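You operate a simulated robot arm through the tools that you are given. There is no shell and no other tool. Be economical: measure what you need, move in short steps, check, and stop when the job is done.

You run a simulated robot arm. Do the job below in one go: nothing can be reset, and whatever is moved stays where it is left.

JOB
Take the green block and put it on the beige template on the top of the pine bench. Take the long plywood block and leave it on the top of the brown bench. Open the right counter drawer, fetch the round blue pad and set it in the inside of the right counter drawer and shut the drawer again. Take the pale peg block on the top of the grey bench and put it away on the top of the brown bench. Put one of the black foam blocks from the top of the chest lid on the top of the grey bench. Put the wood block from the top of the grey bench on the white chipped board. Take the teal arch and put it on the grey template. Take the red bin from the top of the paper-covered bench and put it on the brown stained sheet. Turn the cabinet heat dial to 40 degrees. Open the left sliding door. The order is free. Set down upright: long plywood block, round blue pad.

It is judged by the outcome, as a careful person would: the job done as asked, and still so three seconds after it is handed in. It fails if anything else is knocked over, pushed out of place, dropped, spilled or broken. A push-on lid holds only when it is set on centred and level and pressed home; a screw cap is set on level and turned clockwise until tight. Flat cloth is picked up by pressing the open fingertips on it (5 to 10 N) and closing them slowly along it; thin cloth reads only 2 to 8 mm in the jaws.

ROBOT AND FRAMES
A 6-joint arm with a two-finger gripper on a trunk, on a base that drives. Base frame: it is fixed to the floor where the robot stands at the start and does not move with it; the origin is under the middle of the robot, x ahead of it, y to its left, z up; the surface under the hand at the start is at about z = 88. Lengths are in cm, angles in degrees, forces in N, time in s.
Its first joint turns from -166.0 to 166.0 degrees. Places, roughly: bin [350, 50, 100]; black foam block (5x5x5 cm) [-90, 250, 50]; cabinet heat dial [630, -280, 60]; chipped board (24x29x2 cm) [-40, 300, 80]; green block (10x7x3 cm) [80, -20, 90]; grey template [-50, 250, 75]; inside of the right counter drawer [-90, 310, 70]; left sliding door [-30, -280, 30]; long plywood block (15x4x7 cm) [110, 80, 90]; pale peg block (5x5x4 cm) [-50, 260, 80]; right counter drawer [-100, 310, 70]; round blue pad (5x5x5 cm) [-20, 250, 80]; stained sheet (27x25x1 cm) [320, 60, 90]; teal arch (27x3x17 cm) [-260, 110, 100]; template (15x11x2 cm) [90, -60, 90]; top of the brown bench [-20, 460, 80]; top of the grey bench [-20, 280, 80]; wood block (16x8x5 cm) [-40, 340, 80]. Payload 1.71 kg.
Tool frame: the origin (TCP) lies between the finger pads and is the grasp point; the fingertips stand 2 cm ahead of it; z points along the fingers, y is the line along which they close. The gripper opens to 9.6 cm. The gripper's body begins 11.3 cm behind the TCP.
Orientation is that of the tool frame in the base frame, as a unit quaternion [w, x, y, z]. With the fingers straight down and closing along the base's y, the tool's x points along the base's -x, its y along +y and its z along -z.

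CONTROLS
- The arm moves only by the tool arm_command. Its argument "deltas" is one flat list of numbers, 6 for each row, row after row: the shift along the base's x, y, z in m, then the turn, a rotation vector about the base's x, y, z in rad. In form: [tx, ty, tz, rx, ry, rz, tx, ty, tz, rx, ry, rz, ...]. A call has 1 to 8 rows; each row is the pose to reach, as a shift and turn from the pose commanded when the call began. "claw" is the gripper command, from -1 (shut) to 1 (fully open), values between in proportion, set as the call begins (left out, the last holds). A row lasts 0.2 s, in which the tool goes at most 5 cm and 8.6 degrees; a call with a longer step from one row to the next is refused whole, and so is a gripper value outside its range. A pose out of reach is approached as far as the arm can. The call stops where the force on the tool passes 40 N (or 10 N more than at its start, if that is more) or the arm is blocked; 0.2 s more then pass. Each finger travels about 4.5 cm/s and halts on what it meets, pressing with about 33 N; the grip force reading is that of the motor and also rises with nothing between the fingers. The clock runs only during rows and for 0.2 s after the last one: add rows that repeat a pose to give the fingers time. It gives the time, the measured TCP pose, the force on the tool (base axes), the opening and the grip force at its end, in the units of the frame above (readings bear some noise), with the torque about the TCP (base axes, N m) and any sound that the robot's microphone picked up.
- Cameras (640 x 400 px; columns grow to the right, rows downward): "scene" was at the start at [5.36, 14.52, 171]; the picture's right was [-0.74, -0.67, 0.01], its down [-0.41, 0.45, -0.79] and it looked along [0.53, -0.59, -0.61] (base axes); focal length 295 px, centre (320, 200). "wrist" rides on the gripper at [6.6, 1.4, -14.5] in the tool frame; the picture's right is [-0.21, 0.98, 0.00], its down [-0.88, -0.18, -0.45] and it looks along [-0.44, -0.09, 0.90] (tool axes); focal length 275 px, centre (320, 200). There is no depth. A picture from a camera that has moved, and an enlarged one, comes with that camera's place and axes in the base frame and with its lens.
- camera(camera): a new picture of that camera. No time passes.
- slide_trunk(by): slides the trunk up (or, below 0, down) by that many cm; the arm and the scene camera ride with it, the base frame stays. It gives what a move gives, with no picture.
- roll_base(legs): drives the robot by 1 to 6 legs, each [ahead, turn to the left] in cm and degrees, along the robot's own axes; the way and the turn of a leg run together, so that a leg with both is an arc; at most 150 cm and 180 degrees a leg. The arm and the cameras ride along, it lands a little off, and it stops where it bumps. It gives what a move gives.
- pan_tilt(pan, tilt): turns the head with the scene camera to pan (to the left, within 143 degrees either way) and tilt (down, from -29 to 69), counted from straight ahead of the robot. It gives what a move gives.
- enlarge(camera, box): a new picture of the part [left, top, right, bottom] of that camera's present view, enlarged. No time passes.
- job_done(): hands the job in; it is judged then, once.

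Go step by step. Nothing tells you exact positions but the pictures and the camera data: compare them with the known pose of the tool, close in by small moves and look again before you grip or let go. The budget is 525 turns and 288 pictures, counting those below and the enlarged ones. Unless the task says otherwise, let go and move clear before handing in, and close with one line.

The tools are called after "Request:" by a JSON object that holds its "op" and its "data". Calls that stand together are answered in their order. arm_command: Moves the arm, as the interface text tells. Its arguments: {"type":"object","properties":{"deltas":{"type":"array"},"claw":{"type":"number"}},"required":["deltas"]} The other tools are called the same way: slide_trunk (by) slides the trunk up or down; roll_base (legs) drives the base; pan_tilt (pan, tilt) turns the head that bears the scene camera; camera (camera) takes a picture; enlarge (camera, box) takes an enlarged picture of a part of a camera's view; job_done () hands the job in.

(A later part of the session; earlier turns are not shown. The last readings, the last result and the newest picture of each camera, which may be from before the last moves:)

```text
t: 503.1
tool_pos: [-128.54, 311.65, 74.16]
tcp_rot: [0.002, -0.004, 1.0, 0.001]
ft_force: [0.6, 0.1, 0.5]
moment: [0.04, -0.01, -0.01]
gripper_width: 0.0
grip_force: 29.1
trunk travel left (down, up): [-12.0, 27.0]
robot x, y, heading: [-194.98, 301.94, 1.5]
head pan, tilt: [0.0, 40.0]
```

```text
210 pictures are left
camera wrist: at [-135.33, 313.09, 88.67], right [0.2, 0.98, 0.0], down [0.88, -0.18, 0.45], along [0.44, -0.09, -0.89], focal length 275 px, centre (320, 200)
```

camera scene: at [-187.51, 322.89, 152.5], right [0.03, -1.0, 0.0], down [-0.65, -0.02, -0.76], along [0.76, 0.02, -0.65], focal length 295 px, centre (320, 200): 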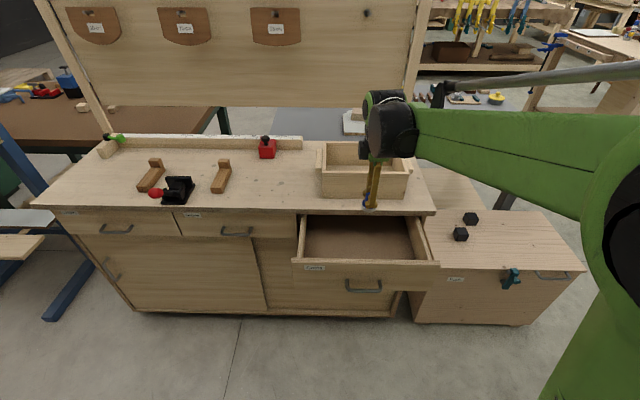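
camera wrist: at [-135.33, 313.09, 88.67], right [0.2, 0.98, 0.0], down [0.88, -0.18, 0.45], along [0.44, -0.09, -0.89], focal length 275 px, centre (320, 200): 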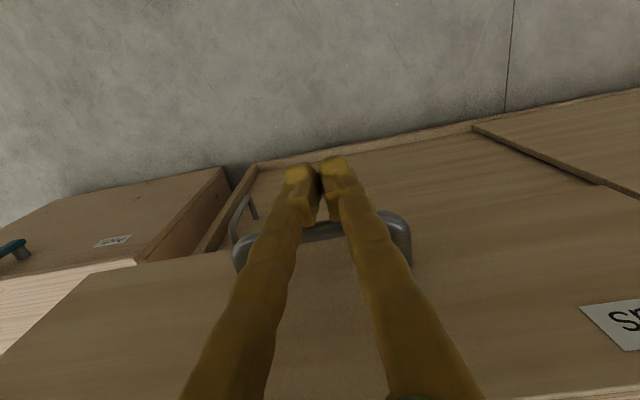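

Request:
{"op": "arm_command", "data": {"deltas": [0.02, 0, 0, 0, 0, 0, 0.04, 0, 0, 0, 0, 0, 0.06, 0, 0, 0, 0, 0, 0.08, 0, 0, 0, 0, 0, 0.095, 0, 0, 0, 0, 0, 0.105, 0, 0, 0, 0, 0, 0.115, 0, 0, 0, 0, 0, 0.125, 0, 0, 0, 0, 0]}}

Request:
{"op": "camera", "data": {"camera": "scene"}}

Request:
{"op": "camera", "data": {"camera": "wrist"}}

```text
t: 504.5
tool_pos: [-120.21, 311.69, 75.33]
tcp_rot: [0.007, -0.004, 1.0, 0.001]
ft_force: [-0.7, -0.6, 0.0]
moment: [-0.01, -0.1, 0.01]
gripper_width: 0.0
grip_force: 29.4
trunk travel left (down, up): [-12.0, 27.0]
robot x, y, heading: [-194.69, 301.59, 1.6]
head pan, tilt: [0.0, 40.0]
stopped in row 6: the force on the tool passed its limit at 57 N (the readings are from after the stop); the commanded pose is now the measured one
```

```text
209 pictures are left
camera scene: at [-187.72, 322.88, 152.52], right [0.03, -1.0, 0.0], down [-0.65, -0.02, -0.76], along [0.76, 0.02, -0.65], focal length 295 px, centre (320, 200)
```

scene: 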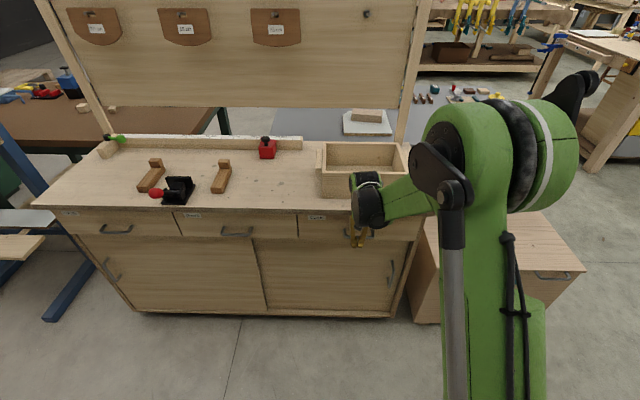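

```text
208 pictures are left
camera wrist: at [-127.03, 313.14, 89.73], right [0.2, 0.98, 0.0], down [0.87, -0.18, 0.46], along [0.45, -0.09, -0.89], focal length 275 px, centre (320, 200)
```

wrist: 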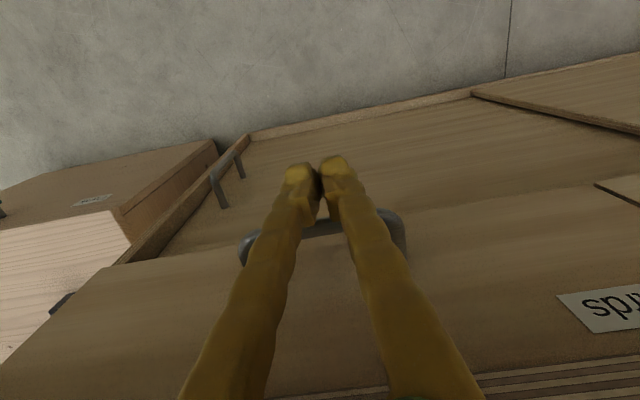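

Stopped with force at about x = -118. Back off and inspect whether it's flush.

Request:
{"op": "arm_command", "data": {"deltas": [-0.04, 0, 0, 0, 0, 0, -0.08, 0, 0, 0, 0, 0, -0.12, 0, 0.02, 0, 0, 0, -0.16, 0, 0.06, 0, 0, 0, -0.19, 0, 0.1, 0, 0, 0, -0.21, -0.03, 0.14, 0, 0, 0, -0.22, -0.07, 0.16, 0, 0, 0, -0.22, -0.11, 0.17, 0, 0, 0]}}

Request:
{"op": "enlarge", "data": {"camera": "scene", "box": [270, 160, 470, 285]}}

```text
refused: row 4 steps farther than a row can; nothing moved
```

```text
3.20 times, centred on (370, 222) of scene
camera zoom: at [-187.72, 322.88, 152.52], right [0.03, -1.0, 0.0], down [-0.65, -0.02, -0.76], along [0.76, 0.02, -0.65], focal length 944 px, centre (160, 128)
```

zoom: 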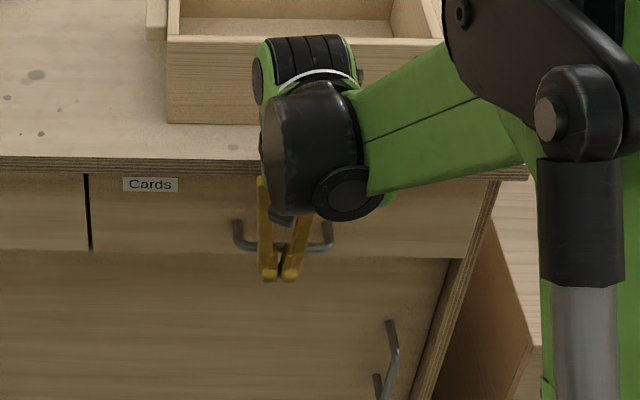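

Request:
{"op": "arm_command", "data": {"deltas": [-0.04, 0, 0, 0, 0, 0, -0.08, 0, 0.0, 0, 0, 0, -0.11, 0, 0.03, 0, 0, 0, -0.14, 0, 0.065, 0, 0, 0, -0.16, 0, 0.105, 0, 0, 0, -0.17, -0.03, 0.14, 0, 0, 0, -0.17, -0.07, 0.16, 0, 0, 0, -0.17, -0.11, 0.17, 0, 0, 0]}}

Request:
{"op": "enlarge", "data": {"camera": "scene", "box": [240, 160, 440, 285]}}

```text
t: 506.3
tool_pos: [-136.9, 300.98, 92.08]
tcp_rot: [0.005, -0.004, 1.0, 0.001]
ft_force: [-0.2, -0.4, -0.5]
moment: [-0.03, -0.01, 0.0]
gripper_width: 0.01
grip_force: 29.8
trunk travel left (down, up): [-12.0, 27.0]
robot x, y, heading: [-194.91, 301.88, 1.6]
head pan, tilt: [0.0, 40.0]
```

```text
3.20 times, centred on (340, 222) of scene
camera zoom: at [-187.51, 322.94, 152.48], right [0.03, -1.0, 0.0], down [-0.65, -0.02, -0.76], along [0.76, 0.02, -0.65], focal length 944 px, centre (256, 128)
```

zoom: 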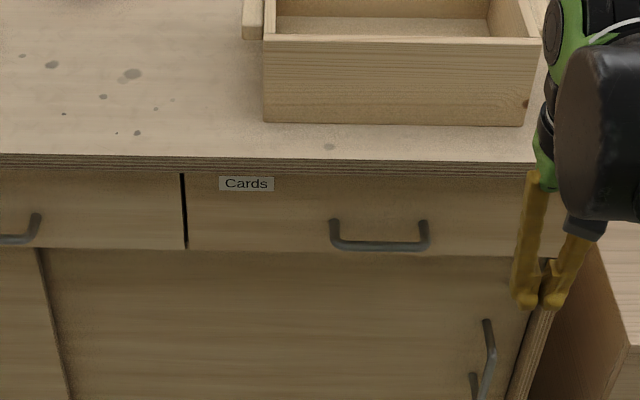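

The drawer is flush and shut. Next the teal arch near (-260, 110). Raise the trunk, drive over and look.

Request:
{"op": "slide_trunk", "data": {"by": 18}}

Request:
{"op": "roll_base", "data": {"legs": [[0, -91], [148, 0]]}}

Request:
{"op": "pan_tilt", "data": {"pan": -70, "tilt": 35}}

Request:
{"op": "camera", "data": {"camera": "scene"}}

```text
t: 508.3
tool_pos: [-136.62, 301.09, 109.95]
tcp_rot: [0.006, -0.004, 1.0, 0.001]
ft_force: [-0.8, 0.6, 0.6]
moment: [0.0, 0.01, 0.0]
gripper_width: 0.01
grip_force: 29.4
trunk travel left (down, up): [-30.0, 9.0]
robot x, y, heading: [-194.28, 301.34, 1.6]
head pan, tilt: [0.0, 40.0]
```

```text
t: 524.4
tool_pos: [-206.7, 95.17, 110.07]
tcp_rot: [0.006, 0.738, 0.675, -0.004]
ft_force: [0.1, 0.1, 0.3]
moment: [-0.02, 0.03, 0.02]
gripper_width: 0.01
grip_force: 29.5
trunk travel left (down, up): [-30.0, 9.0]
robot x, y, heading: [-200.2, 152.78, -94.0]
head pan, tilt: [0.0, 40.0]
```

```text
t: 525.8
tool_pos: [-206.63, 96.83, 110.88]
tcp_rot: [0.01, 0.737, 0.676, -0.009]
ft_force: [-0.3, 0.4, 0.3]
moment: [-0.04, 0.0, 0.0]
gripper_width: 0.0
grip_force: 29.1
trunk travel left (down, up): [-30.0, 9.0]
robot x, y, heading: [-200.51, 152.66, -93.7]
head pan, tilt: [-70.0, 35.0]
```

```text
205 pictures are left
camera scene: at [-188.25, 149.36, 171.33], right [-0.28, 0.96, 0.01], down [0.55, 0.17, -0.82], along [-0.79, -0.22, -0.58], focal length 295 px, centre (320, 200)
```

scene: 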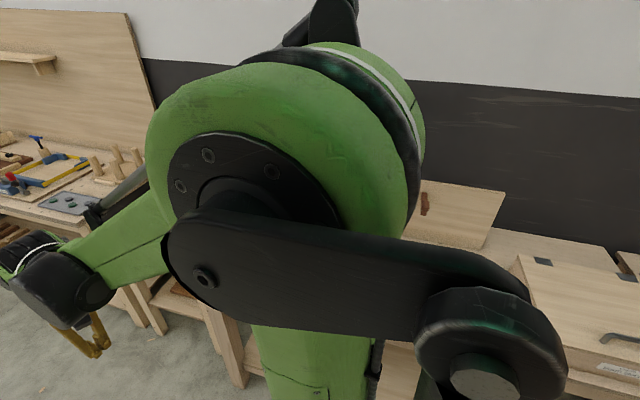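

Arm is in the way; tuck it higher, step away from the bench and turn to face it.

Request:
{"op": "arm_command", "data": {"deltas": [0, 0.02, 0.04, 0, 0, 0, 0, 0.04, 0.08, 0, 0, 0, 0, 0.07, 0.11, 0, 0, 0, 0, 0.1, 0.14, 0, 0, 0, 0, 0.13, 0.16, 0, 0, 0]}}

Request:
{"op": "roll_base", "data": {"legs": [[0, 45], [35, 0], [0, -131]]}}

Request:
{"op": "pan_tilt", "data": {"pan": 0, "tilt": 35}}

Request:
{"op": "camera", "data": {"camera": "scene"}}

```text
t: 527.0
tool_pos: [-206.55, 110.09, 127.06]
tcp_rot: [0.01, 0.737, 0.676, -0.008]
ft_force: [1.2, 0.6, 0.2]
moment: [-0.07, -0.03, -0.04]
gripper_width: 0.02
grip_force: 29.3
trunk travel left (down, up): [-30.0, 9.0]
robot x, y, heading: [-200.54, 152.55, -93.6]
head pan, tilt: [-70.0, 35.0]
```

```text
t: 541.6
tool_pos: [-220.66, 131.61, 127.12]
tcp_rot: [0.0, 0.999, -0.051, -0.013]
ft_force: [-0.3, 0.4, 0.3]
moment: [0.0, -0.08, 0.02]
gripper_width: 0.0
grip_force: 28.9
trunk travel left (down, up): [-30.0, 9.0]
robot x, y, heading: [-177.63, 124.47, 175.4]
head pan, tilt: [-70.0, 35.0]
```

```text
t: 543.0
tool_pos: [-217.27, 131.36, 127.96]
tcp_rot: [0.0, 0.998, -0.051, -0.025]
ft_force: [-0.8, -0.4, -0.3]
moment: [-0.01, -0.04, -0.03]
gripper_width: 0.02
grip_force: 29.3
trunk travel left (down, up): [-30.0, 9.0]
robot x, y, heading: [-177.79, 124.29, 175.1]
head pan, tilt: [0.0, 35.0]
```

```text
204 pictures are left
camera scene: at [-185.16, 103.98, 171.35], right [0.08, 1.0, 0.0], down [0.57, -0.05, -0.82], along [-0.82, 0.07, -0.57], focal length 295 px, centre (320, 200)
```

scene: 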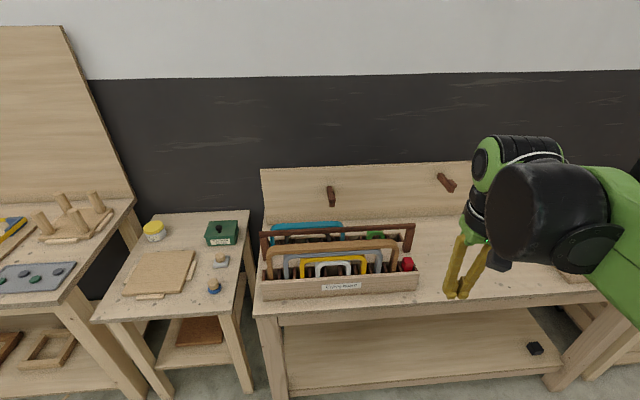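

A tote with nested arches; the teal one stands at the back. Enlarge.

Request:
{"op": "enlarge", "data": {"camera": "scene", "box": [250, 200, 430, 312]}}

```text
3.56 times, centred on (340, 256) of scene
camera zoom: at [-185.16, 103.98, 171.35], right [0.08, 1.0, 0.0], down [0.57, -0.05, -0.82], along [-0.82, 0.07, -0.57], focal length 1048 px, centre (249, 1)
```

zoom: 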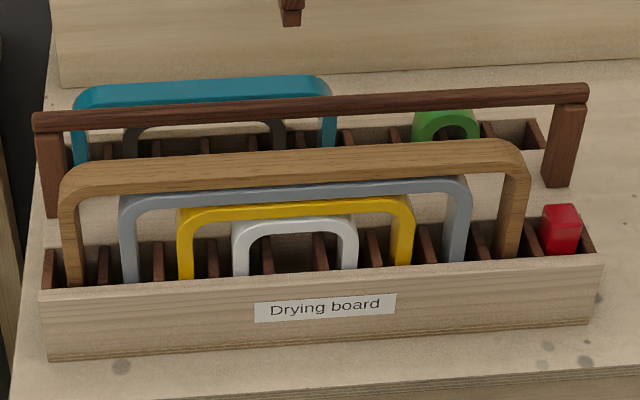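

I'll approach ~22 cm nearer, then raise the tool over the arch with jaws closing along x.

Request:
{"op": "roll_base", "data": {"legs": [[0, 4.9], [22, 0]]}}

Request:
{"op": "arm_command", "data": {"deltas": [-0.01, -0.01, 0.02, 0, 0, -0.145, -0.02, -0.02, 0.04, 0, 0, -0.29, -0.03, -0.03, 0.06, 0, 0, -0.435, -0.04, -0.04, 0.08, 0, 0, -0.58, -0.05, -0.05, 0.1, 0, 0, -0.725, -0.06, -0.06, 0.1, 0, 0, -0.87, -0.07, -0.07, 0.1, 0, 0, -1.015, -0.08, -0.08, 0.1, 0, 0, -1.16], "claw": 1}}

Request:
{"op": "arm_command", "data": {"deltas": [-0.03, -0.03, 0, 0, 0, -0.145, -0.06, -0.06, 0, 0, 0, -0.29, -0.09, -0.09, 0, 0, 0, -0.41, -0.12, -0.11, 0, 0, 0, -0.41]}}

Request:
{"op": "camera", "data": {"camera": "wrist"}}

Request:
{"op": "camera", "data": {"camera": "scene"}}

```text
t: 545.7
tool_pos: [-238.97, 128.12, 128.33]
tcp_rot: [0.001, 1.0, -0.01, -0.03]
ft_force: [0.5, -0.8, -0.7]
moment: [0.04, -0.05, -0.04]
gripper_width: 0.0
grip_force: 29.3
trunk travel left (down, up): [-30.0, 9.0]
robot x, y, heading: [-200.23, 124.77, 179.8]
head pan, tilt: [0.0, 35.0]
```

```text
t: 547.5
tool_pos: [-246.41, 120.15, 138.58]
tcp_rot: [-0.007, 0.829, -0.558, -0.025]
ft_force: [1.1, 0.3, 0.3]
moment: [-0.02, 0.2, 0.02]
gripper_width: 9.57
grip_force: 0.0
trunk travel left (down, up): [-30.0, 9.0]
robot x, y, heading: [-199.68, 124.69, 180.0]
head pan, tilt: [0.0, 35.0]
```

```text
t: 548.5
tool_pos: [-260.79, 109.03, 137.29]
tcp_rot: [0.017, -0.7, 0.714, 0.015]
ft_force: [-0.6, -0.6, 0.0]
moment: [0.04, 0.02, 0.01]
gripper_width: 9.61
grip_force: 0.1
trunk travel left (down, up): [-30.0, 9.0]
robot x, y, heading: [-199.77, 124.92, 179.7]
head pan, tilt: [0.0, 35.0]
```

```text
202 pictures are left
camera wrist: at [-262.54, 101.86, 151.45], right [-0.97, 0.23, 0.01], down [0.2, 0.85, 0.48], along [0.1, 0.47, -0.87], focal length 275 px, centre (320, 200)
```

wrist: 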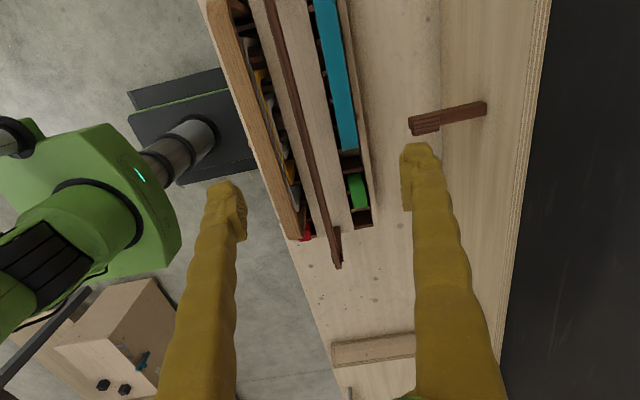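

```text
201 pictures are left
camera scene: at [-206.51, 103.45, 171.32], right [0.0, 1.0, 0.0], down [0.58, 0.0, -0.82], along [-0.82, 0.0, -0.58], focal length 295 px, centre (320, 200)
```

scene: 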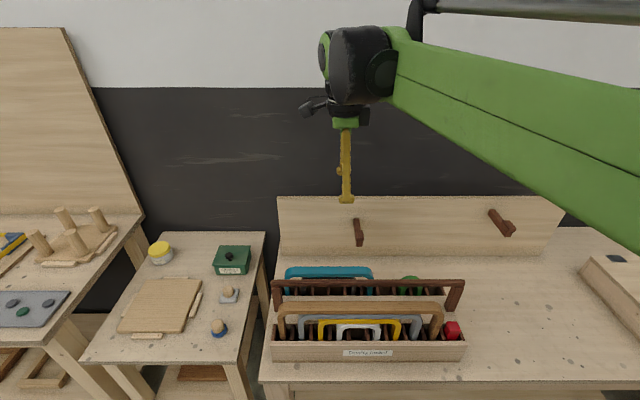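

Teal bar top ≈ (-264.4, 106.2, 103), along y; the tote's brown handle is ~4 cm in front of it. Narrow jaws to ~5.5 cm, go over it and part-way down.

Request:
{"op": "arm_command", "data": {"deltas": [-0.018, -0.014, 0, -0.02, 0, 0, -0.036, -0.028, -0.02, -0.045, 0, 0, -0.036, -0.028, -0.06, -0.045, 0, 0, -0.036, -0.028, -0.1, -0.045, 0, 0, -0.036, -0.028, -0.14, -0.045, 0, 0, -0.036, -0.028, -0.18, -0.045, 0, 0, -0.036, -0.028, -0.22, -0.045, 0, 0], "claw": 0.12}}

Request:
{"op": "camera", "data": {"camera": "wrist"}}

Request:
{"op": "enlarge", "data": {"camera": "scene", "box": [250, 200, 490, 350]}}

```text
t: 550.1
tool_pos: [-264.21, 106.45, 115.51]
tcp_rot: [0.001, -0.7, 0.714, 0.001]
ft_force: [-0.7, 0.4, -0.2]
moment: [-0.04, -0.05, 0.03]
gripper_width: 5.37
grip_force: 0.0
trunk travel left (down, up): [-30.0, 9.0]
robot x, y, heading: [-199.75, 124.41, 180.0]
head pan, tilt: [0.0, 35.0]
```

```text
200 pictures are left
camera wrist: at [-265.92, 99.93, 129.96], right [-0.97, 0.23, 0.0], down [0.2, 0.87, 0.45], along [0.1, 0.43, -0.9], focal length 275 px, centre (320, 200)
```

wrist: 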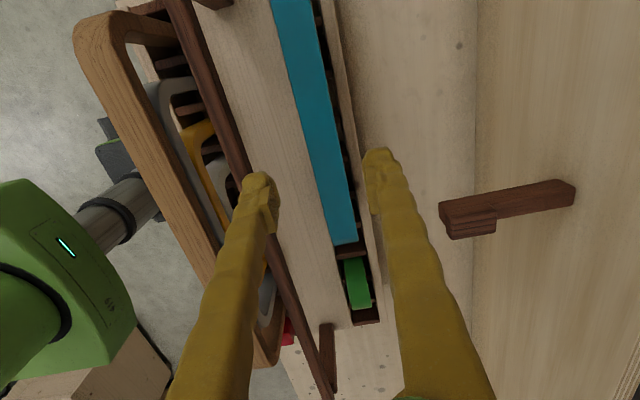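

```text
2.67 times, centred on (370, 275) of scene
camera zoom: at [-208.68, 103.48, 171.22], right [0.0, 1.0, 0.0], down [0.59, 0.0, -0.81], along [-0.81, 0.0, -0.59], focal length 786 px, centre (187, 0)
```

zoom: 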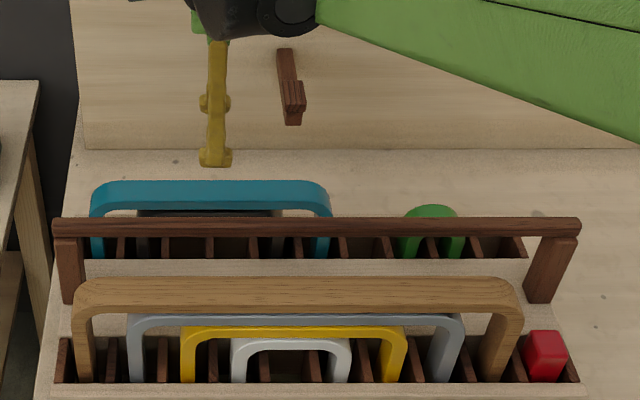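

Top bar estimate z ≈ 104. I'll lower so the fingertips just span the bar (a dark arch is nested beneath it) and close.

Request:
{"op": "arm_command", "data": {"deltas": [-0.003, -0.003, -0.04, 0, 0, 0, -0.003, -0.003, -0.08, 0, 0, 0, -0.003, -0.003, -0.105, 0, 0, 0, -0.003, -0.003, -0.113, 0, 0, 0]}}

Request:
{"op": "camera", "data": {"camera": "wrist"}}

Request:
{"op": "enlarge", "data": {"camera": "scene", "box": [270, 230, 400, 311]}}

```text
t: 551.1
tool_pos: [-264.55, 106.05, 104.31]
tcp_rot: [-0.001, -0.7, 0.715, 0.0]
ft_force: [1.6, -0.5, 0.4]
moment: [0.0, 0.03, -0.03]
gripper_width: 5.41
grip_force: 0.0
trunk travel left (down, up): [-30.0, 9.0]
robot x, y, heading: [-199.79, 124.59, 179.6]
head pan, tilt: [0.0, 35.0]
```

```text
198 pictures are left
camera wrist: at [-266.07, 99.57, 118.87], right [-0.97, 0.23, 0.0], down [0.2, 0.87, 0.45], along [0.1, 0.43, -0.9], focal length 275 px, centre (320, 200)
```

wrist: 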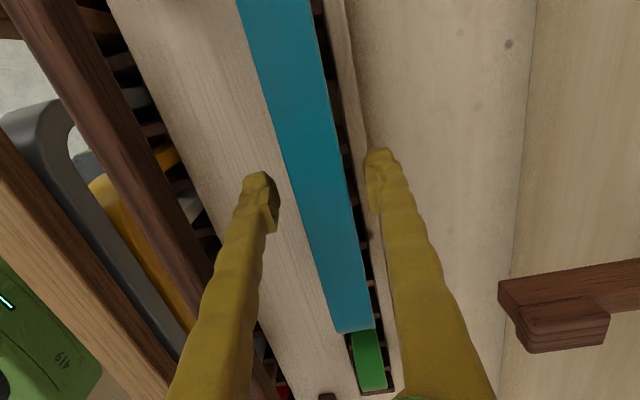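

```text
4.92 times, centred on (335, 270) of scene
camera zoom: at [-208.55, 103.48, 171.24], right [0.0, 1.0, 0.0], down [0.59, 0.0, -0.81], along [-0.81, 0.0, -0.59], focal length 1452 px, centre (246, -147)
```

zoom: 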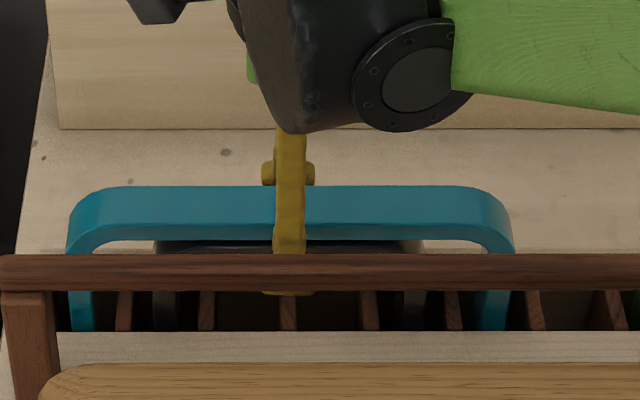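

Front finger tip reaches ~2–3 cm below the bar's lower edge; raise 1.7 cm to avoid pinching the nested dark arch, then close.

Request:
{"op": "arm_command", "data": {"deltas": [0, 0, 0.01, 0, 0, 0, 0, 0, 0.017, 0, 0, 0]}}

Request:
{"op": "arm_command", "data": {"deltas": [0, 0, 0, 0, 0, 0, 0, 0, 0, 0, 0, 0, 0, 0, 0, 0, 0, 0, 0, 0, 0, 0, 0, 0], "claw": -1}}

Request:
{"op": "enlarge", "data": {"camera": "scene", "box": [270, 230, 400, 311]}}

```text
t: 551.7
tool_pos: [-264.28, 105.94, 106.2]
tcp_rot: [-0.001, -0.7, 0.715, 0.0]
ft_force: [0.7, -0.7, -0.3]
moment: [-0.01, 0.04, 0.01]
gripper_width: 5.37
grip_force: 0.1
trunk travel left (down, up): [-30.0, 9.0]
robot x, y, heading: [-199.47, 124.75, 180.0]
head pan, tilt: [0.0, 35.0]
```

```text
t: 552.7
tool_pos: [-264.29, 105.98, 106.2]
tcp_rot: [-0.001, -0.699, 0.715, 0.001]
ft_force: [0.6, -0.3, 1.4]
moment: [0.02, -0.04, 0.13]
gripper_width: 2.89
grip_force: 33.4
trunk travel left (down, up): [-30.0, 9.0]
robot x, y, heading: [-199.76, 124.23, 179.9]
head pan, tilt: [0.0, 35.0]
```

```text
4.92 times, centred on (335, 270) of scene
camera zoom: at [-208.54, 103.48, 171.24], right [0.0, 1.0, 0.0], down [0.59, 0.0, -0.81], along [-0.81, 0.0, -0.59], focal length 1452 px, centre (246, -147)
```

zoom: 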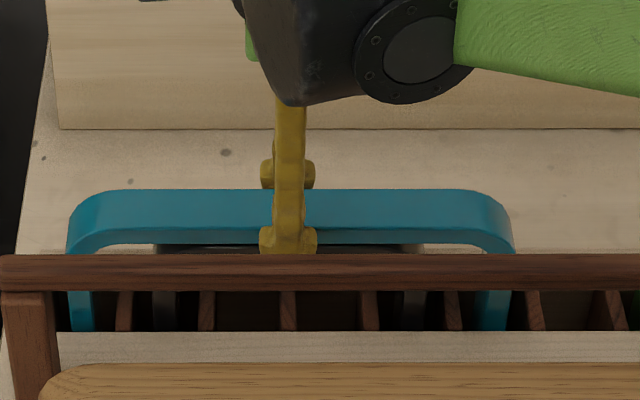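

Gripped with tips right at the bar's lower edge. Lift a little and check that only the teal arch rises.

Request:
{"op": "arm_command", "data": {"deltas": [0, 0, 0.015, 0, 0, 0, 0, 0, 0.03, 0, 0, 0, 0, 0, 0.045, 0, 0, 0]}}

Request:
{"op": "enlarge", "data": {"camera": "scene", "box": [250, 190, 410, 290]}}

```text
t: 553.5
tool_pos: [-264.37, 106.06, 110.7]
tcp_rot: [-0.001, -0.7, 0.714, 0.001]
ft_force: [0.3, 0.2, -0.9]
moment: [0.04, -0.01, 0.01]
gripper_width: 2.91
grip_force: 32.7
trunk travel left (down, up): [-30.0, 9.0]
robot x, y, heading: [-200.05, 124.16, 179.6]
head pan, tilt: [0.0, 35.0]
```

```text
4.00 times, centred on (330, 240) of scene
camera zoom: at [-208.56, 103.47, 171.23], right [0.0, 1.0, 0.0], down [0.59, 0.0, -0.81], along [-0.81, 0.0, -0.59], focal length 1179 px, centre (280, 40)
```

zoom: 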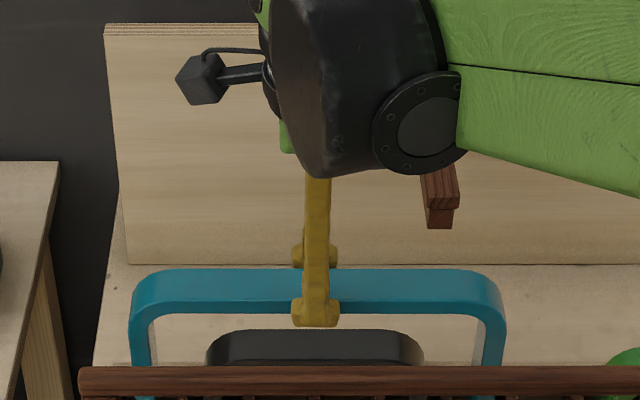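

Only the teal arch rises. Lift out fully.

Request:
{"op": "arm_command", "data": {"deltas": [0, 0, 0.03, 0, 0, 0, 0, 0, 0.07, 0, 0, 0, 0, 0, 0.11, 0, 0, 0, 0, 0, 0.15, 0, 0, 0, 0, 0, 0.19, 0, 0, 0, 0, 0, 0.23, 0, 0, 0, 0, 0, 0.24, 0, 0, 0]}}

Request:
{"op": "camera", "data": {"camera": "scene"}}

```text
t: 555.1
tool_pos: [-264.36, 106.21, 134.78]
tcp_rot: [0.0, -0.7, 0.715, 0.001]
ft_force: [-0.6, -0.5, -1.4]
moment: [0.01, -0.01, -0.01]
gripper_width: 2.88
grip_force: 33.0
trunk travel left (down, up): [-30.0, 9.0]
robot x, y, heading: [-199.95, 124.37, 179.7]
head pan, tilt: [0.0, 35.0]
```

```text
194 pictures are left
camera scene: at [-208.54, 103.49, 171.23], right [0.0, 1.0, 0.0], down [0.59, 0.0, -0.81], along [-0.81, 0.0, -0.59], focal length 295 px, centre (320, 200)
```

scene: 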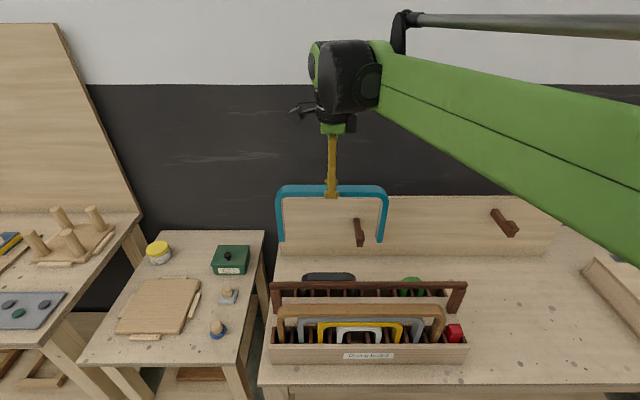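

Teal arch is out cleanly. Back the base away and head to the south end of the grey bench.

Request:
{"op": "roll_base", "data": {"legs": [[-148, 0], [0, -90]]}}

Request:
{"op": "pan_tilt", "data": {"pan": 0, "tilt": 42}}

Request:
{"op": "camera", "data": {"camera": "scene"}}

```text
t: 571.1
tool_pos: [-68.42, 187.33, 134.55]
tcp_rot: [0.0, 0.0, 1.0, 0.001]
ft_force: [0.0, -0.2, -1.8]
moment: [0.0, 0.01, -0.01]
gripper_width: 2.88
grip_force: 33.1
trunk travel left (down, up): [-30.0, 9.0]
robot x, y, heading: [-49.45, 123.09, 91.0]
head pan, tilt: [0.0, 35.0]
```

```text
t: 571.7
tool_pos: [-68.46, 184.99, 135.6]
tcp_rot: [0.0, 0.0, 1.0, 0.009]
ft_force: [0.3, -2.3, -0.8]
moment: [0.21, 0.01, -0.02]
gripper_width: 2.9
grip_force: 32.6
trunk travel left (down, up): [-30.0, 9.0]
robot x, y, heading: [-49.27, 122.95, 91.2]
head pan, tilt: [0.0, 42.0]
```

```text
193 pictures are left
camera scene: at [-70.57, 130.18, 170.21], right [1.0, 0.02, 0.0], down [0.01, -0.68, -0.73], along [-0.01, 0.73, -0.68], focal length 295 px, centre (320, 200)
```

scene: 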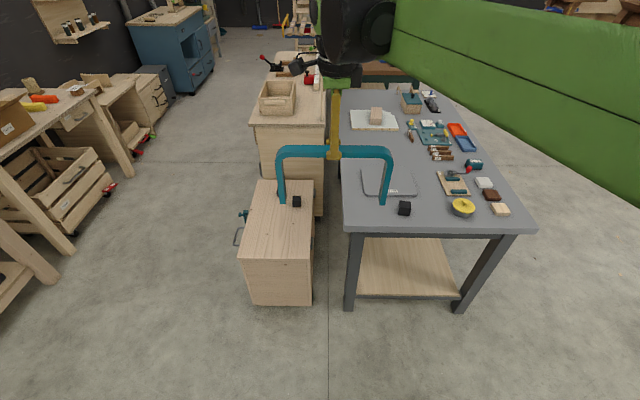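

Advance to reach the template, then study its outline precisely.

Request:
{"op": "roll_base", "data": {"legs": [[41, 0]]}}

Request:
{"op": "enlarge", "data": {"camera": "scene", "box": [300, 190, 460, 290]}}

Request:
{"op": "camera", "data": {"camera": "wrist"}}

```text
t: 575.0
tool_pos: [-68.1, 226.03, 135.55]
tcp_rot: [0.001, 0.007, 1.0, 0.008]
ft_force: [0.1, 0.9, -1.1]
moment: [0.03, 0.0, -0.04]
gripper_width: 2.9
grip_force: 33.4
trunk travel left (down, up): [-30.0, 9.0]
robot x, y, heading: [-49.51, 163.82, 90.2]
head pan, tilt: [0.0, 42.0]
```

```text
4.00 times, centred on (380, 240) of scene
camera zoom: at [-70.95, 171.63, 170.19], right [1.0, 0.0, 0.0], down [0.0, -0.68, -0.73], along [0.0, 0.73, -0.68], focal length 1179 px, centre (80, 40)
```

zoom: 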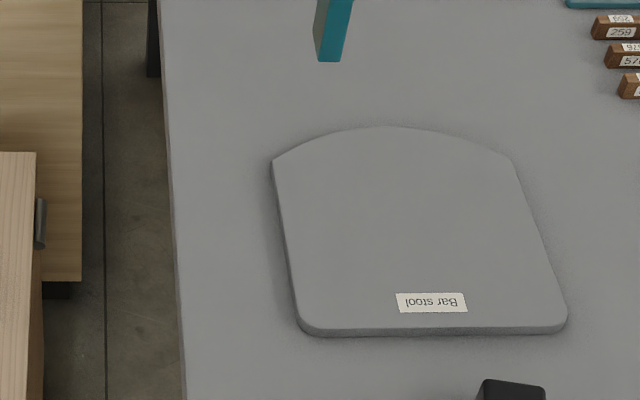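

```text
191 pictures are left
camera wrist: at [-74.76, 227.44, 149.96], right [0.22, 0.98, 0.02], down [0.87, -0.2, 0.44], along [0.43, -0.08, -0.9], focal length 275 px, centre (320, 200)
```

wrist: 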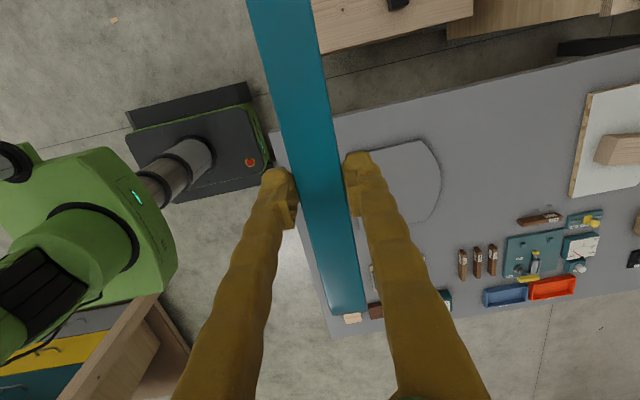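

Template outline: x -51.6…-27.6, y 230.5…250 (bulging to 254). The 26 cm-wide arch fits on it diagonally. I'll rotate 38° and centre at (-39.6, 240.8).

Request:
{"op": "arm_command", "data": {"deltas": [0.035, 0.018, 0, -0.016, 0, 0.083, 0.07, 0.037, 0, -0.016, 0, 0.166, 0.105, 0.055, 0, -0.016, 0, 0.249, 0.14, 0.074, 0, -0.016, 0, 0.332, 0.175, 0.092, 0, -0.016, 0, 0.415, 0.21, 0.111, 0, -0.016, 0, 0.498, 0.25, 0.13, 0, -0.016, 0, 0.58, 0.285, 0.148, 0, -0.016, 0, 0.663]}}

Request:
{"op": "arm_command", "data": {"deltas": [0, 0, -0.04, 0, 0, 0, 0, 0, -0.08, 0, 0, 0, 0, 0, -0.12, 0, 0, 0, 0, 0, -0.16, 0, 0, 0, 0, 0, -0.2, 0, 0, 0, 0, 0, -0.24, 0, 0, 0, 0, 0, -0.28, 0, 0, 0]}}

Request:
{"op": "camera", "data": {"camera": "scene"}}

Request:
{"op": "camera", "data": {"camera": "wrist"}}

```text
t: 576.8
tool_pos: [-39.8, 238.8, 136.3]
tcp_rot: [-0.006, -0.32, 0.948, 0.006]
ft_force: [-0.8, -0.3, -1.5]
moment: [-0.03, 0.01, -0.04]
gripper_width: 2.87
grip_force: 32.8
trunk travel left (down, up): [-30.0, 9.0]
robot x, y, heading: [-49.68, 163.59, 90.2]
head pan, tilt: [0.0, 42.0]
```

```text
t: 578.4
tool_pos: [-39.71, 238.74, 108.09]
tcp_rot: [-0.005, -0.32, 0.947, 0.006]
ft_force: [-0.7, 0.0, -1.3]
moment: [-0.03, -0.05, 0.02]
gripper_width: 2.88
grip_force: 32.6
trunk travel left (down, up): [-30.0, 9.0]
robot x, y, heading: [-49.79, 163.36, 90.2]
head pan, tilt: [0.0, 42.0]
```

```text
190 pictures are left
camera scene: at [-70.94, 171.67, 170.19], right [1.0, 0.0, 0.0], down [0.0, -0.68, -0.73], along [0.0, 0.73, -0.68], focal length 295 px, centre (320, 200)
```

scene: 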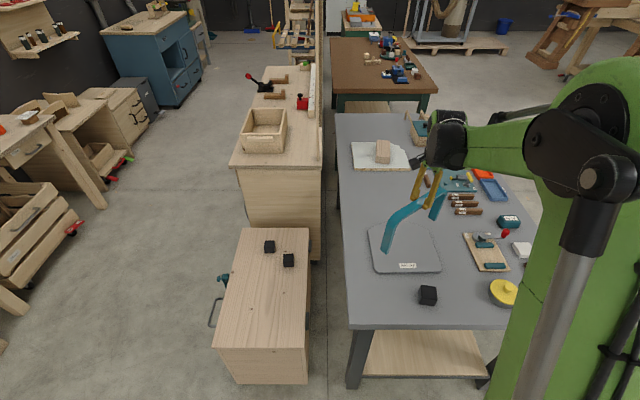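

```text
189 pictures are left
camera wrist: at [-45.73, 235.87, 122.58], right [-0.43, 0.9, 0.01], down [0.82, 0.38, 0.44], along [0.39, 0.2, -0.9], focal length 275 px, centre (320, 200)
```

wrist: 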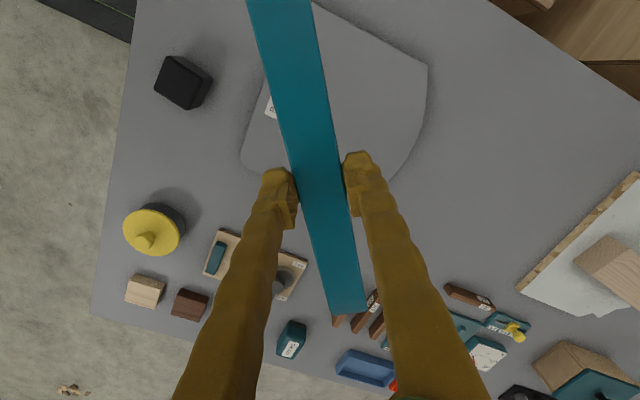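

Request:
{"op": "arm_command", "data": {"deltas": [0, 0.01, -0.02, -0.008, -0.013, 0, 0.001, 0.02, -0.04, -0.008, -0.013, 0, 0.001, 0.02, -0.06, -0.008, -0.013, 0, 0.001, 0.02, -0.07, -0.008, -0.013, 0]}}

Request:
{"op": "enlarge", "data": {"camera": "scene", "box": [330, 170, 490, 270]}}

```text
t: 579.4
tool_pos: [-39.63, 240.81, 101.22]
tcp_rot: [0.0, -0.319, 0.948, 0.0]
ft_force: [-0.4, 0.2, -2.0]
moment: [0.01, 0.01, -0.02]
gripper_width: 2.9
grip_force: 33.0
trunk travel left (down, up): [-30.0, 9.0]
robot x, y, heading: [-49.23, 163.65, 90.2]
head pan, tilt: [0.0, 42.0]
```

```text
4.00 times, centred on (410, 220) of scene
camera zoom: at [-70.93, 171.65, 170.19], right [1.0, 0.0, 0.0], down [0.0, -0.68, -0.73], along [0.0, 0.73, -0.68], focal length 1179 px, centre (-40, 120)
```

zoom: 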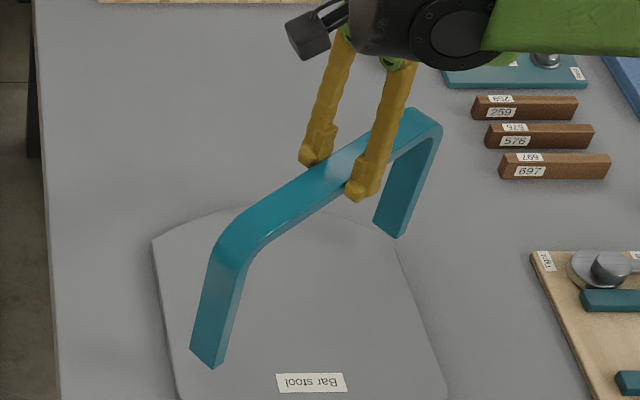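

Feet project to ≈ (-49.1, 233.3) and (-28.6, 249); shift 0.7 cm in -x to centre them, then lower slowly.

Request:
{"op": "arm_command", "data": {"deltas": [-0.007, -0.003, -0.004, 0, 0, 0, -0.007, -0.003, -0.01, 0, 0, 0, -0.007, -0.003, -0.014, 0, 0, 0]}}

Request:
{"op": "enlarge", "data": {"camera": "scene", "box": [330, 170, 490, 270]}}

```text
t: 580.2
tool_pos: [-40.11, 240.65, 99.94]
tcp_rot: [0.0, -0.319, 0.948, 0.0]
ft_force: [-0.7, -0.5, -1.4]
moment: [-0.01, 0.0, 0.0]
gripper_width: 2.87
grip_force: 33.1
trunk travel left (down, up): [-30.0, 9.0]
robot x, y, heading: [-49.55, 163.47, 90.1]
head pan, tilt: [0.0, 42.0]
```

```text
4.00 times, centred on (410, 220) of scene
camera zoom: at [-70.93, 171.67, 170.19], right [1.0, 0.0, 0.0], down [0.0, -0.68, -0.73], along [0.0, 0.73, -0.68], focal length 1179 px, centre (-40, 120)
```

zoom: 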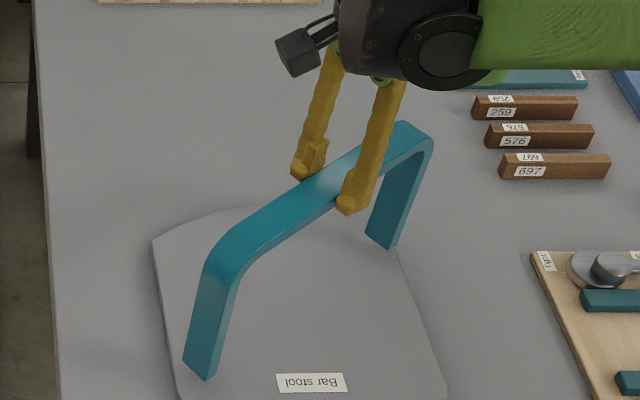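

Request:
{"op": "arm_command", "data": {"deltas": [0, 0, -0.004, 0, 0, 0, 0, 0, -0.008, 0, 0, 0]}}

Request:
{"op": "arm_command", "data": {"deltas": [0, 0, -0.003, 0, 0, 0]}}

Request:
{"op": "arm_command", "data": {"deltas": [0, 0, -0.003, 0, 0, 0]}}

```text
t: 580.8
tool_pos: [-40.14, 240.75, 98.97]
tcp_rot: [0.0, -0.319, 0.948, 0.001]
ft_force: [-0.3, -0.4, -1.8]
moment: [0.02, -0.01, -0.01]
gripper_width: 2.87
grip_force: 33.6
trunk travel left (down, up): [-30.0, 9.0]
robot x, y, heading: [-49.67, 163.56, 90.2]
head pan, tilt: [0.0, 42.0]
```

```text
t: 581.2
tool_pos: [-40.19, 240.66, 98.81]
tcp_rot: [0.0, -0.32, 0.948, 0.001]
ft_force: [-0.1, 0.4, -1.9]
moment: [-0.01, -0.03, -0.02]
gripper_width: 2.87
grip_force: 33.2
trunk travel left (down, up): [-30.0, 9.0]
robot x, y, heading: [-49.58, 163.59, 90.4]
head pan, tilt: [0.0, 42.0]
```

```text
t: 581.6
tool_pos: [-40.36, 240.6, 98.39]
tcp_rot: [-0.001, -0.32, 0.947, 0.001]
ft_force: [0.6, 0.1, -0.8]
moment: [-0.01, 0.03, -0.01]
gripper_width: 2.9
grip_force: 33.4
trunk travel left (down, up): [-30.0, 9.0]
robot x, y, heading: [-49.85, 163.33, 90.2]
head pan, tilt: [0.0, 42.0]
```

Request:
{"op": "arm_command", "data": {"deltas": [0, 0, -0.003, 0, 0, 0]}}

Request:
{"op": "arm_command", "data": {"deltas": [0, 0, -0.003, 0, 0, 0]}}

Request:
{"op": "enlarge", "data": {"camera": "scene", "box": [330, 170, 490, 270]}}

```text
t: 582.0
tool_pos: [-40.36, 240.72, 98.29]
tcp_rot: [0.0, -0.32, 0.947, 0.0]
ft_force: [-2.3, 0.2, 20.8]
moment: [-0.01, -0.02, 0.02]
gripper_width: 2.88
grip_force: 33.1
trunk travel left (down, up): [-30.0, 9.0]
robot x, y, heading: [-49.77, 164.01, 90.5]
head pan, tilt: [0.0, 42.0]
```

```text
t: 582.4
tool_pos: [-40.23, 240.6, 98.04]
tcp_rot: [0.0, -0.32, 0.948, 0.001]
ft_force: [-3.8, 0.6, 24.8]
moment: [0.0, 0.21, 0.0]
gripper_width: 2.89
grip_force: 32.9
trunk travel left (down, up): [-30.0, 9.0]
robot x, y, heading: [-49.73, 164.04, 90.4]
head pan, tilt: [0.0, 42.0]
```

```text
4.00 times, centred on (410, 220) of scene
camera zoom: at [-70.99, 171.44, 170.21], right [1.0, 0.0, 0.0], down [0.0, -0.68, -0.73], along [0.0, 0.73, -0.68], focal length 1179 px, centre (-40, 120)
```

zoom: 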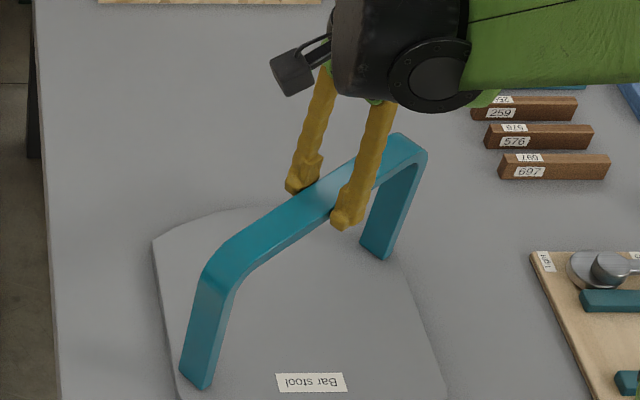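

Both feet are on the template. Relax, open gently, then rise straight up.

Request:
{"op": "arm_command", "data": {"deltas": [0, 0, 0.003, 0, 0, 0]}}

Request:
{"op": "arm_command", "data": {"deltas": [0, 0, 0, 0, 0, 0, 0, 0, 0, 0, 0, 0, 0, 0, 0, 0, 0, 0, 0, 0, 0.02, 0, 0, 0, 0, 0, 0.06, 0, 0, 0, 0, 0, 0.1, 0, 0, 0, 0, 0, 0.14, 0, 0, 0, 0, 0, 0.18, 0, 0, 0], "claw": 0.1}}

Request:
{"op": "camera", "data": {"camera": "scene"}}

```text
t: 582.8
tool_pos: [-40.01, 240.67, 98.25]
tcp_rot: [0.0, -0.319, 0.948, 0.001]
ft_force: [-0.4, -0.6, -1.8]
moment: [-0.01, -0.03, -0.01]
gripper_width: 2.89
grip_force: 32.6
trunk travel left (down, up): [-30.0, 9.0]
robot x, y, heading: [-49.83, 163.7, 90.2]
head pan, tilt: [0.0, 42.0]
```

```text
t: 584.6
tool_pos: [-40.06, 240.68, 116.41]
tcp_rot: [0.0, -0.319, 0.948, 0.001]
ft_force: [-0.2, 0.3, -0.8]
moment: [0.0, -0.01, -0.03]
gripper_width: 5.27
grip_force: 0.2
trunk travel left (down, up): [-30.0, 9.0]
robot x, y, heading: [-49.72, 163.72, 90.6]
head pan, tilt: [0.0, 42.0]
```

```text
185 pictures are left
camera scene: at [-70.92, 171.62, 170.2], right [1.0, 0.0, 0.0], down [0.0, -0.68, -0.73], along [0.0, 0.73, -0.68], focal length 295 px, centre (320, 200)
```

scene: 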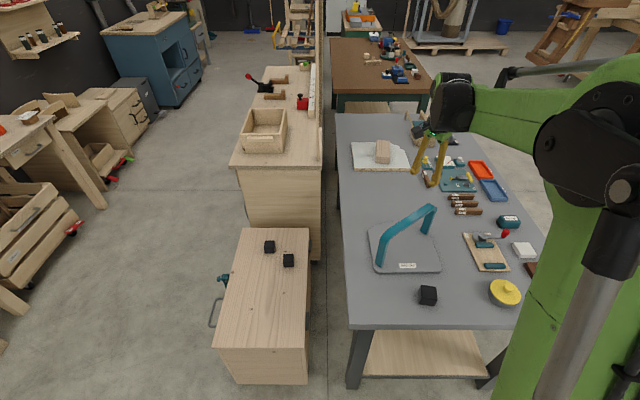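

Arch stands on the template. Now retract and drive south toward the sliding doors at (-30, -280).

Request:
{"op": "arm_command", "data": {"deltas": [0, 0, 0.04, 0, 0, 0, 0, -0.03, 0.07, 0, 0, 0, -0.02, -0.07, 0.09, 0, 0, 0, -0.04, -0.11, 0.1, 0, 0, 0, -0.06, -0.15, 0.1, 0, 0, 0, -0.08, -0.19, 0.1, 0, 0, 0, -0.09, -0.235, 0.1, 0, 0, 0, -0.09, -0.28, 0.1, 0, 0, 0]}}

Request:
{"op": "roll_base", "data": {"legs": [[-40, 0], [0, 179.5], [145, 0], [140, 0]]}}

Request:
{"op": "pan_tilt", "data": {"pan": 0, "tilt": 35}}

Request:
{"op": "camera", "data": {"camera": "scene"}}

```text
t: 586.4
tool_pos: [-49.03, 211.99, 126.66]
tcp_rot: [0.001, -0.32, 0.947, 0.003]
ft_force: [-0.1, -1.5, -0.2]
moment: [0.1, 0.0, 0.0]
gripper_width: 5.29
grip_force: 0.0
trunk travel left (down, up): [-30.0, 9.0]
robot x, y, heading: [-49.96, 163.5, 90.4]
head pan, tilt: [0.0, 42.0]
```

```text
t: 619.5
tool_pos: [-45.32, -203.95, 126.44]
tcp_rot: [0.0, 0.947, 0.321, 0.0]
ft_force: [-0.4, 0.8, 0.2]
moment: [-0.04, -0.01, 0.01]
gripper_width: 5.28
grip_force: 0.1
trunk travel left (down, up): [-30.0, 9.0]
robot x, y, heading: [-44.82, -155.35, -89.3]
head pan, tilt: [0.0, 42.0]
```

```text
t: 620.2
tool_pos: [-45.2, -202.45, 127.12]
tcp_rot: [0.006, 0.947, 0.321, -0.002]
ft_force: [-1.2, 1.7, -0.4]
moment: [-0.06, -0.03, 0.03]
gripper_width: 5.28
grip_force: 0.0
trunk travel left (down, up): [-30.0, 9.0]
robot x, y, heading: [-45.11, -155.1, -89.4]
head pan, tilt: [0.0, 35.0]
```

```text
184 pictures are left
camera scene: at [-23.85, -161.26, 171.33], right [-1.0, -0.01, 0.0], down [-0.01, 0.58, -0.82], along [0.01, -0.82, -0.58], focal length 295 px, centre (320, 200)
```

scene: 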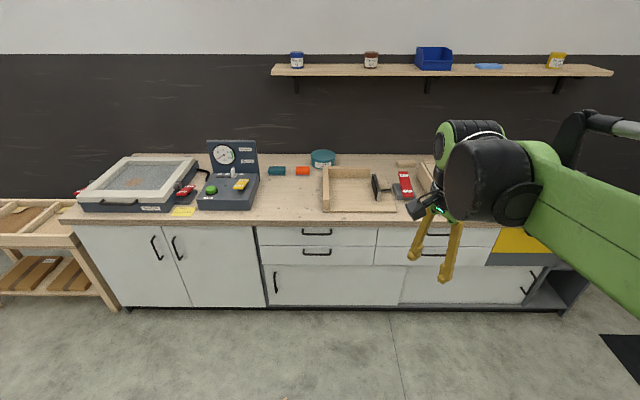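

I see the sliding doors under the counter: left door's vertical handle is at its left edge (~x 2.5, z 35). Enlarge for detail.

Request:
{"op": "enlarge", "data": {"camera": "scene", "box": [240, 215, 420, 327]}}

```text
3.56 times, centred on (330, 271) of scene
camera zoom: at [-23.85, -161.26, 171.33], right [-1.0, -0.01, 0.0], down [-0.01, 0.58, -0.82], along [0.01, -0.82, -0.58], focal length 1048 px, centre (284, -52)
```

zoom: 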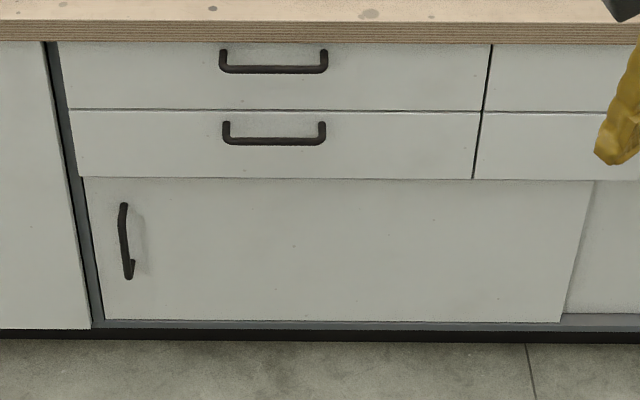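

Request:
{"op": "slide_trunk", "data": {"by": -29}}

Request:
{"op": "camera", "data": {"camera": "scene"}}

Request:
{"op": "camera", "data": {"camera": "wrist"}}

```text
t: 623.1
tool_pos: [-45.28, -202.29, 98.15]
tcp_rot: [0.007, 0.947, 0.321, -0.002]
ft_force: [-0.3, 2.2, 0.7]
moment: [-0.1, -0.01, -0.01]
gripper_width: 5.29
grip_force: 0.1
trunk travel left (down, up): [-1.0, 38.0]
robot x, y, heading: [-44.75, -155.13, -89.4]
head pan, tilt: [0.0, 35.0]
```

```text
182 pictures are left
camera scene: at [-23.84, -162.98, 142.25], right [-1.0, -0.01, 0.0], down [-0.01, 0.59, -0.81], along [0.01, -0.81, -0.59], focal length 295 px, centre (320, 200)
```

scene: 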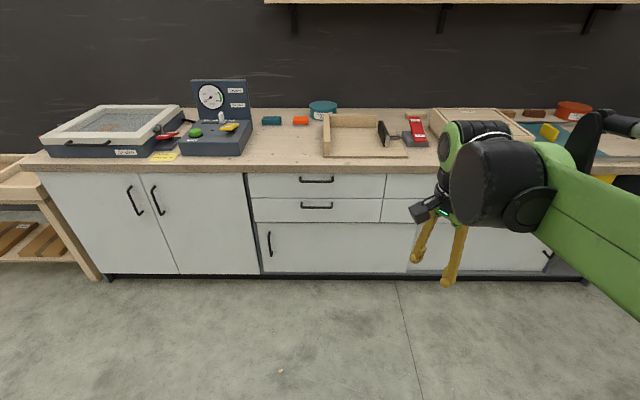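

```text
181 pictures are left
camera wrist: at [-39.36, -199.02, 112.6], right [0.43, -0.9, 0.01], down [-0.81, -0.38, 0.45], along [-0.4, -0.21, -0.89], focal length 275 px, centre (320, 200)
```

wrist: 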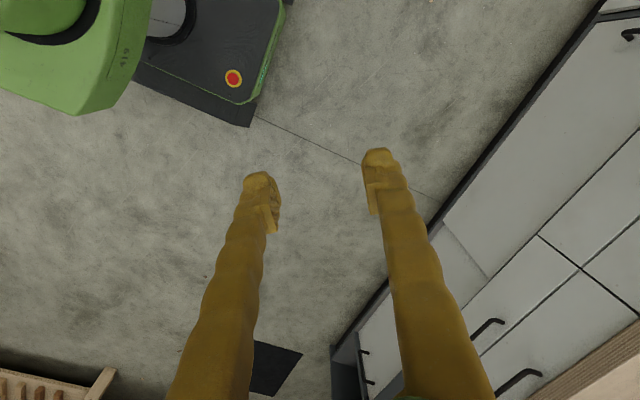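

Triangulated: handle bar at ≈ (2.8, -271, 36.5), door plane ≈ -274, counter edge ≈ -265.6 at z 82. A 45° tilted gripper is needed. I'll reposition the base to about (-24, -195).

Request:
{"op": "roll_base", "data": {"legs": [[0, 27], [45, 0], [0, -27.6]]}}

```text
t: 630.6
tool_pos: [-26.18, -242.44, 98.1]
tcp_rot: [0.007, 0.951, 0.309, -0.003]
ft_force: [0.2, 0.4, 0.2]
moment: [0.01, -0.02, -0.03]
gripper_width: 5.27
grip_force: 0.1
trunk travel left (down, up): [-1.0, 38.0]
robot x, y, heading: [-24.44, -195.69, -90.6]
head pan, tilt: [0.0, 35.0]
```

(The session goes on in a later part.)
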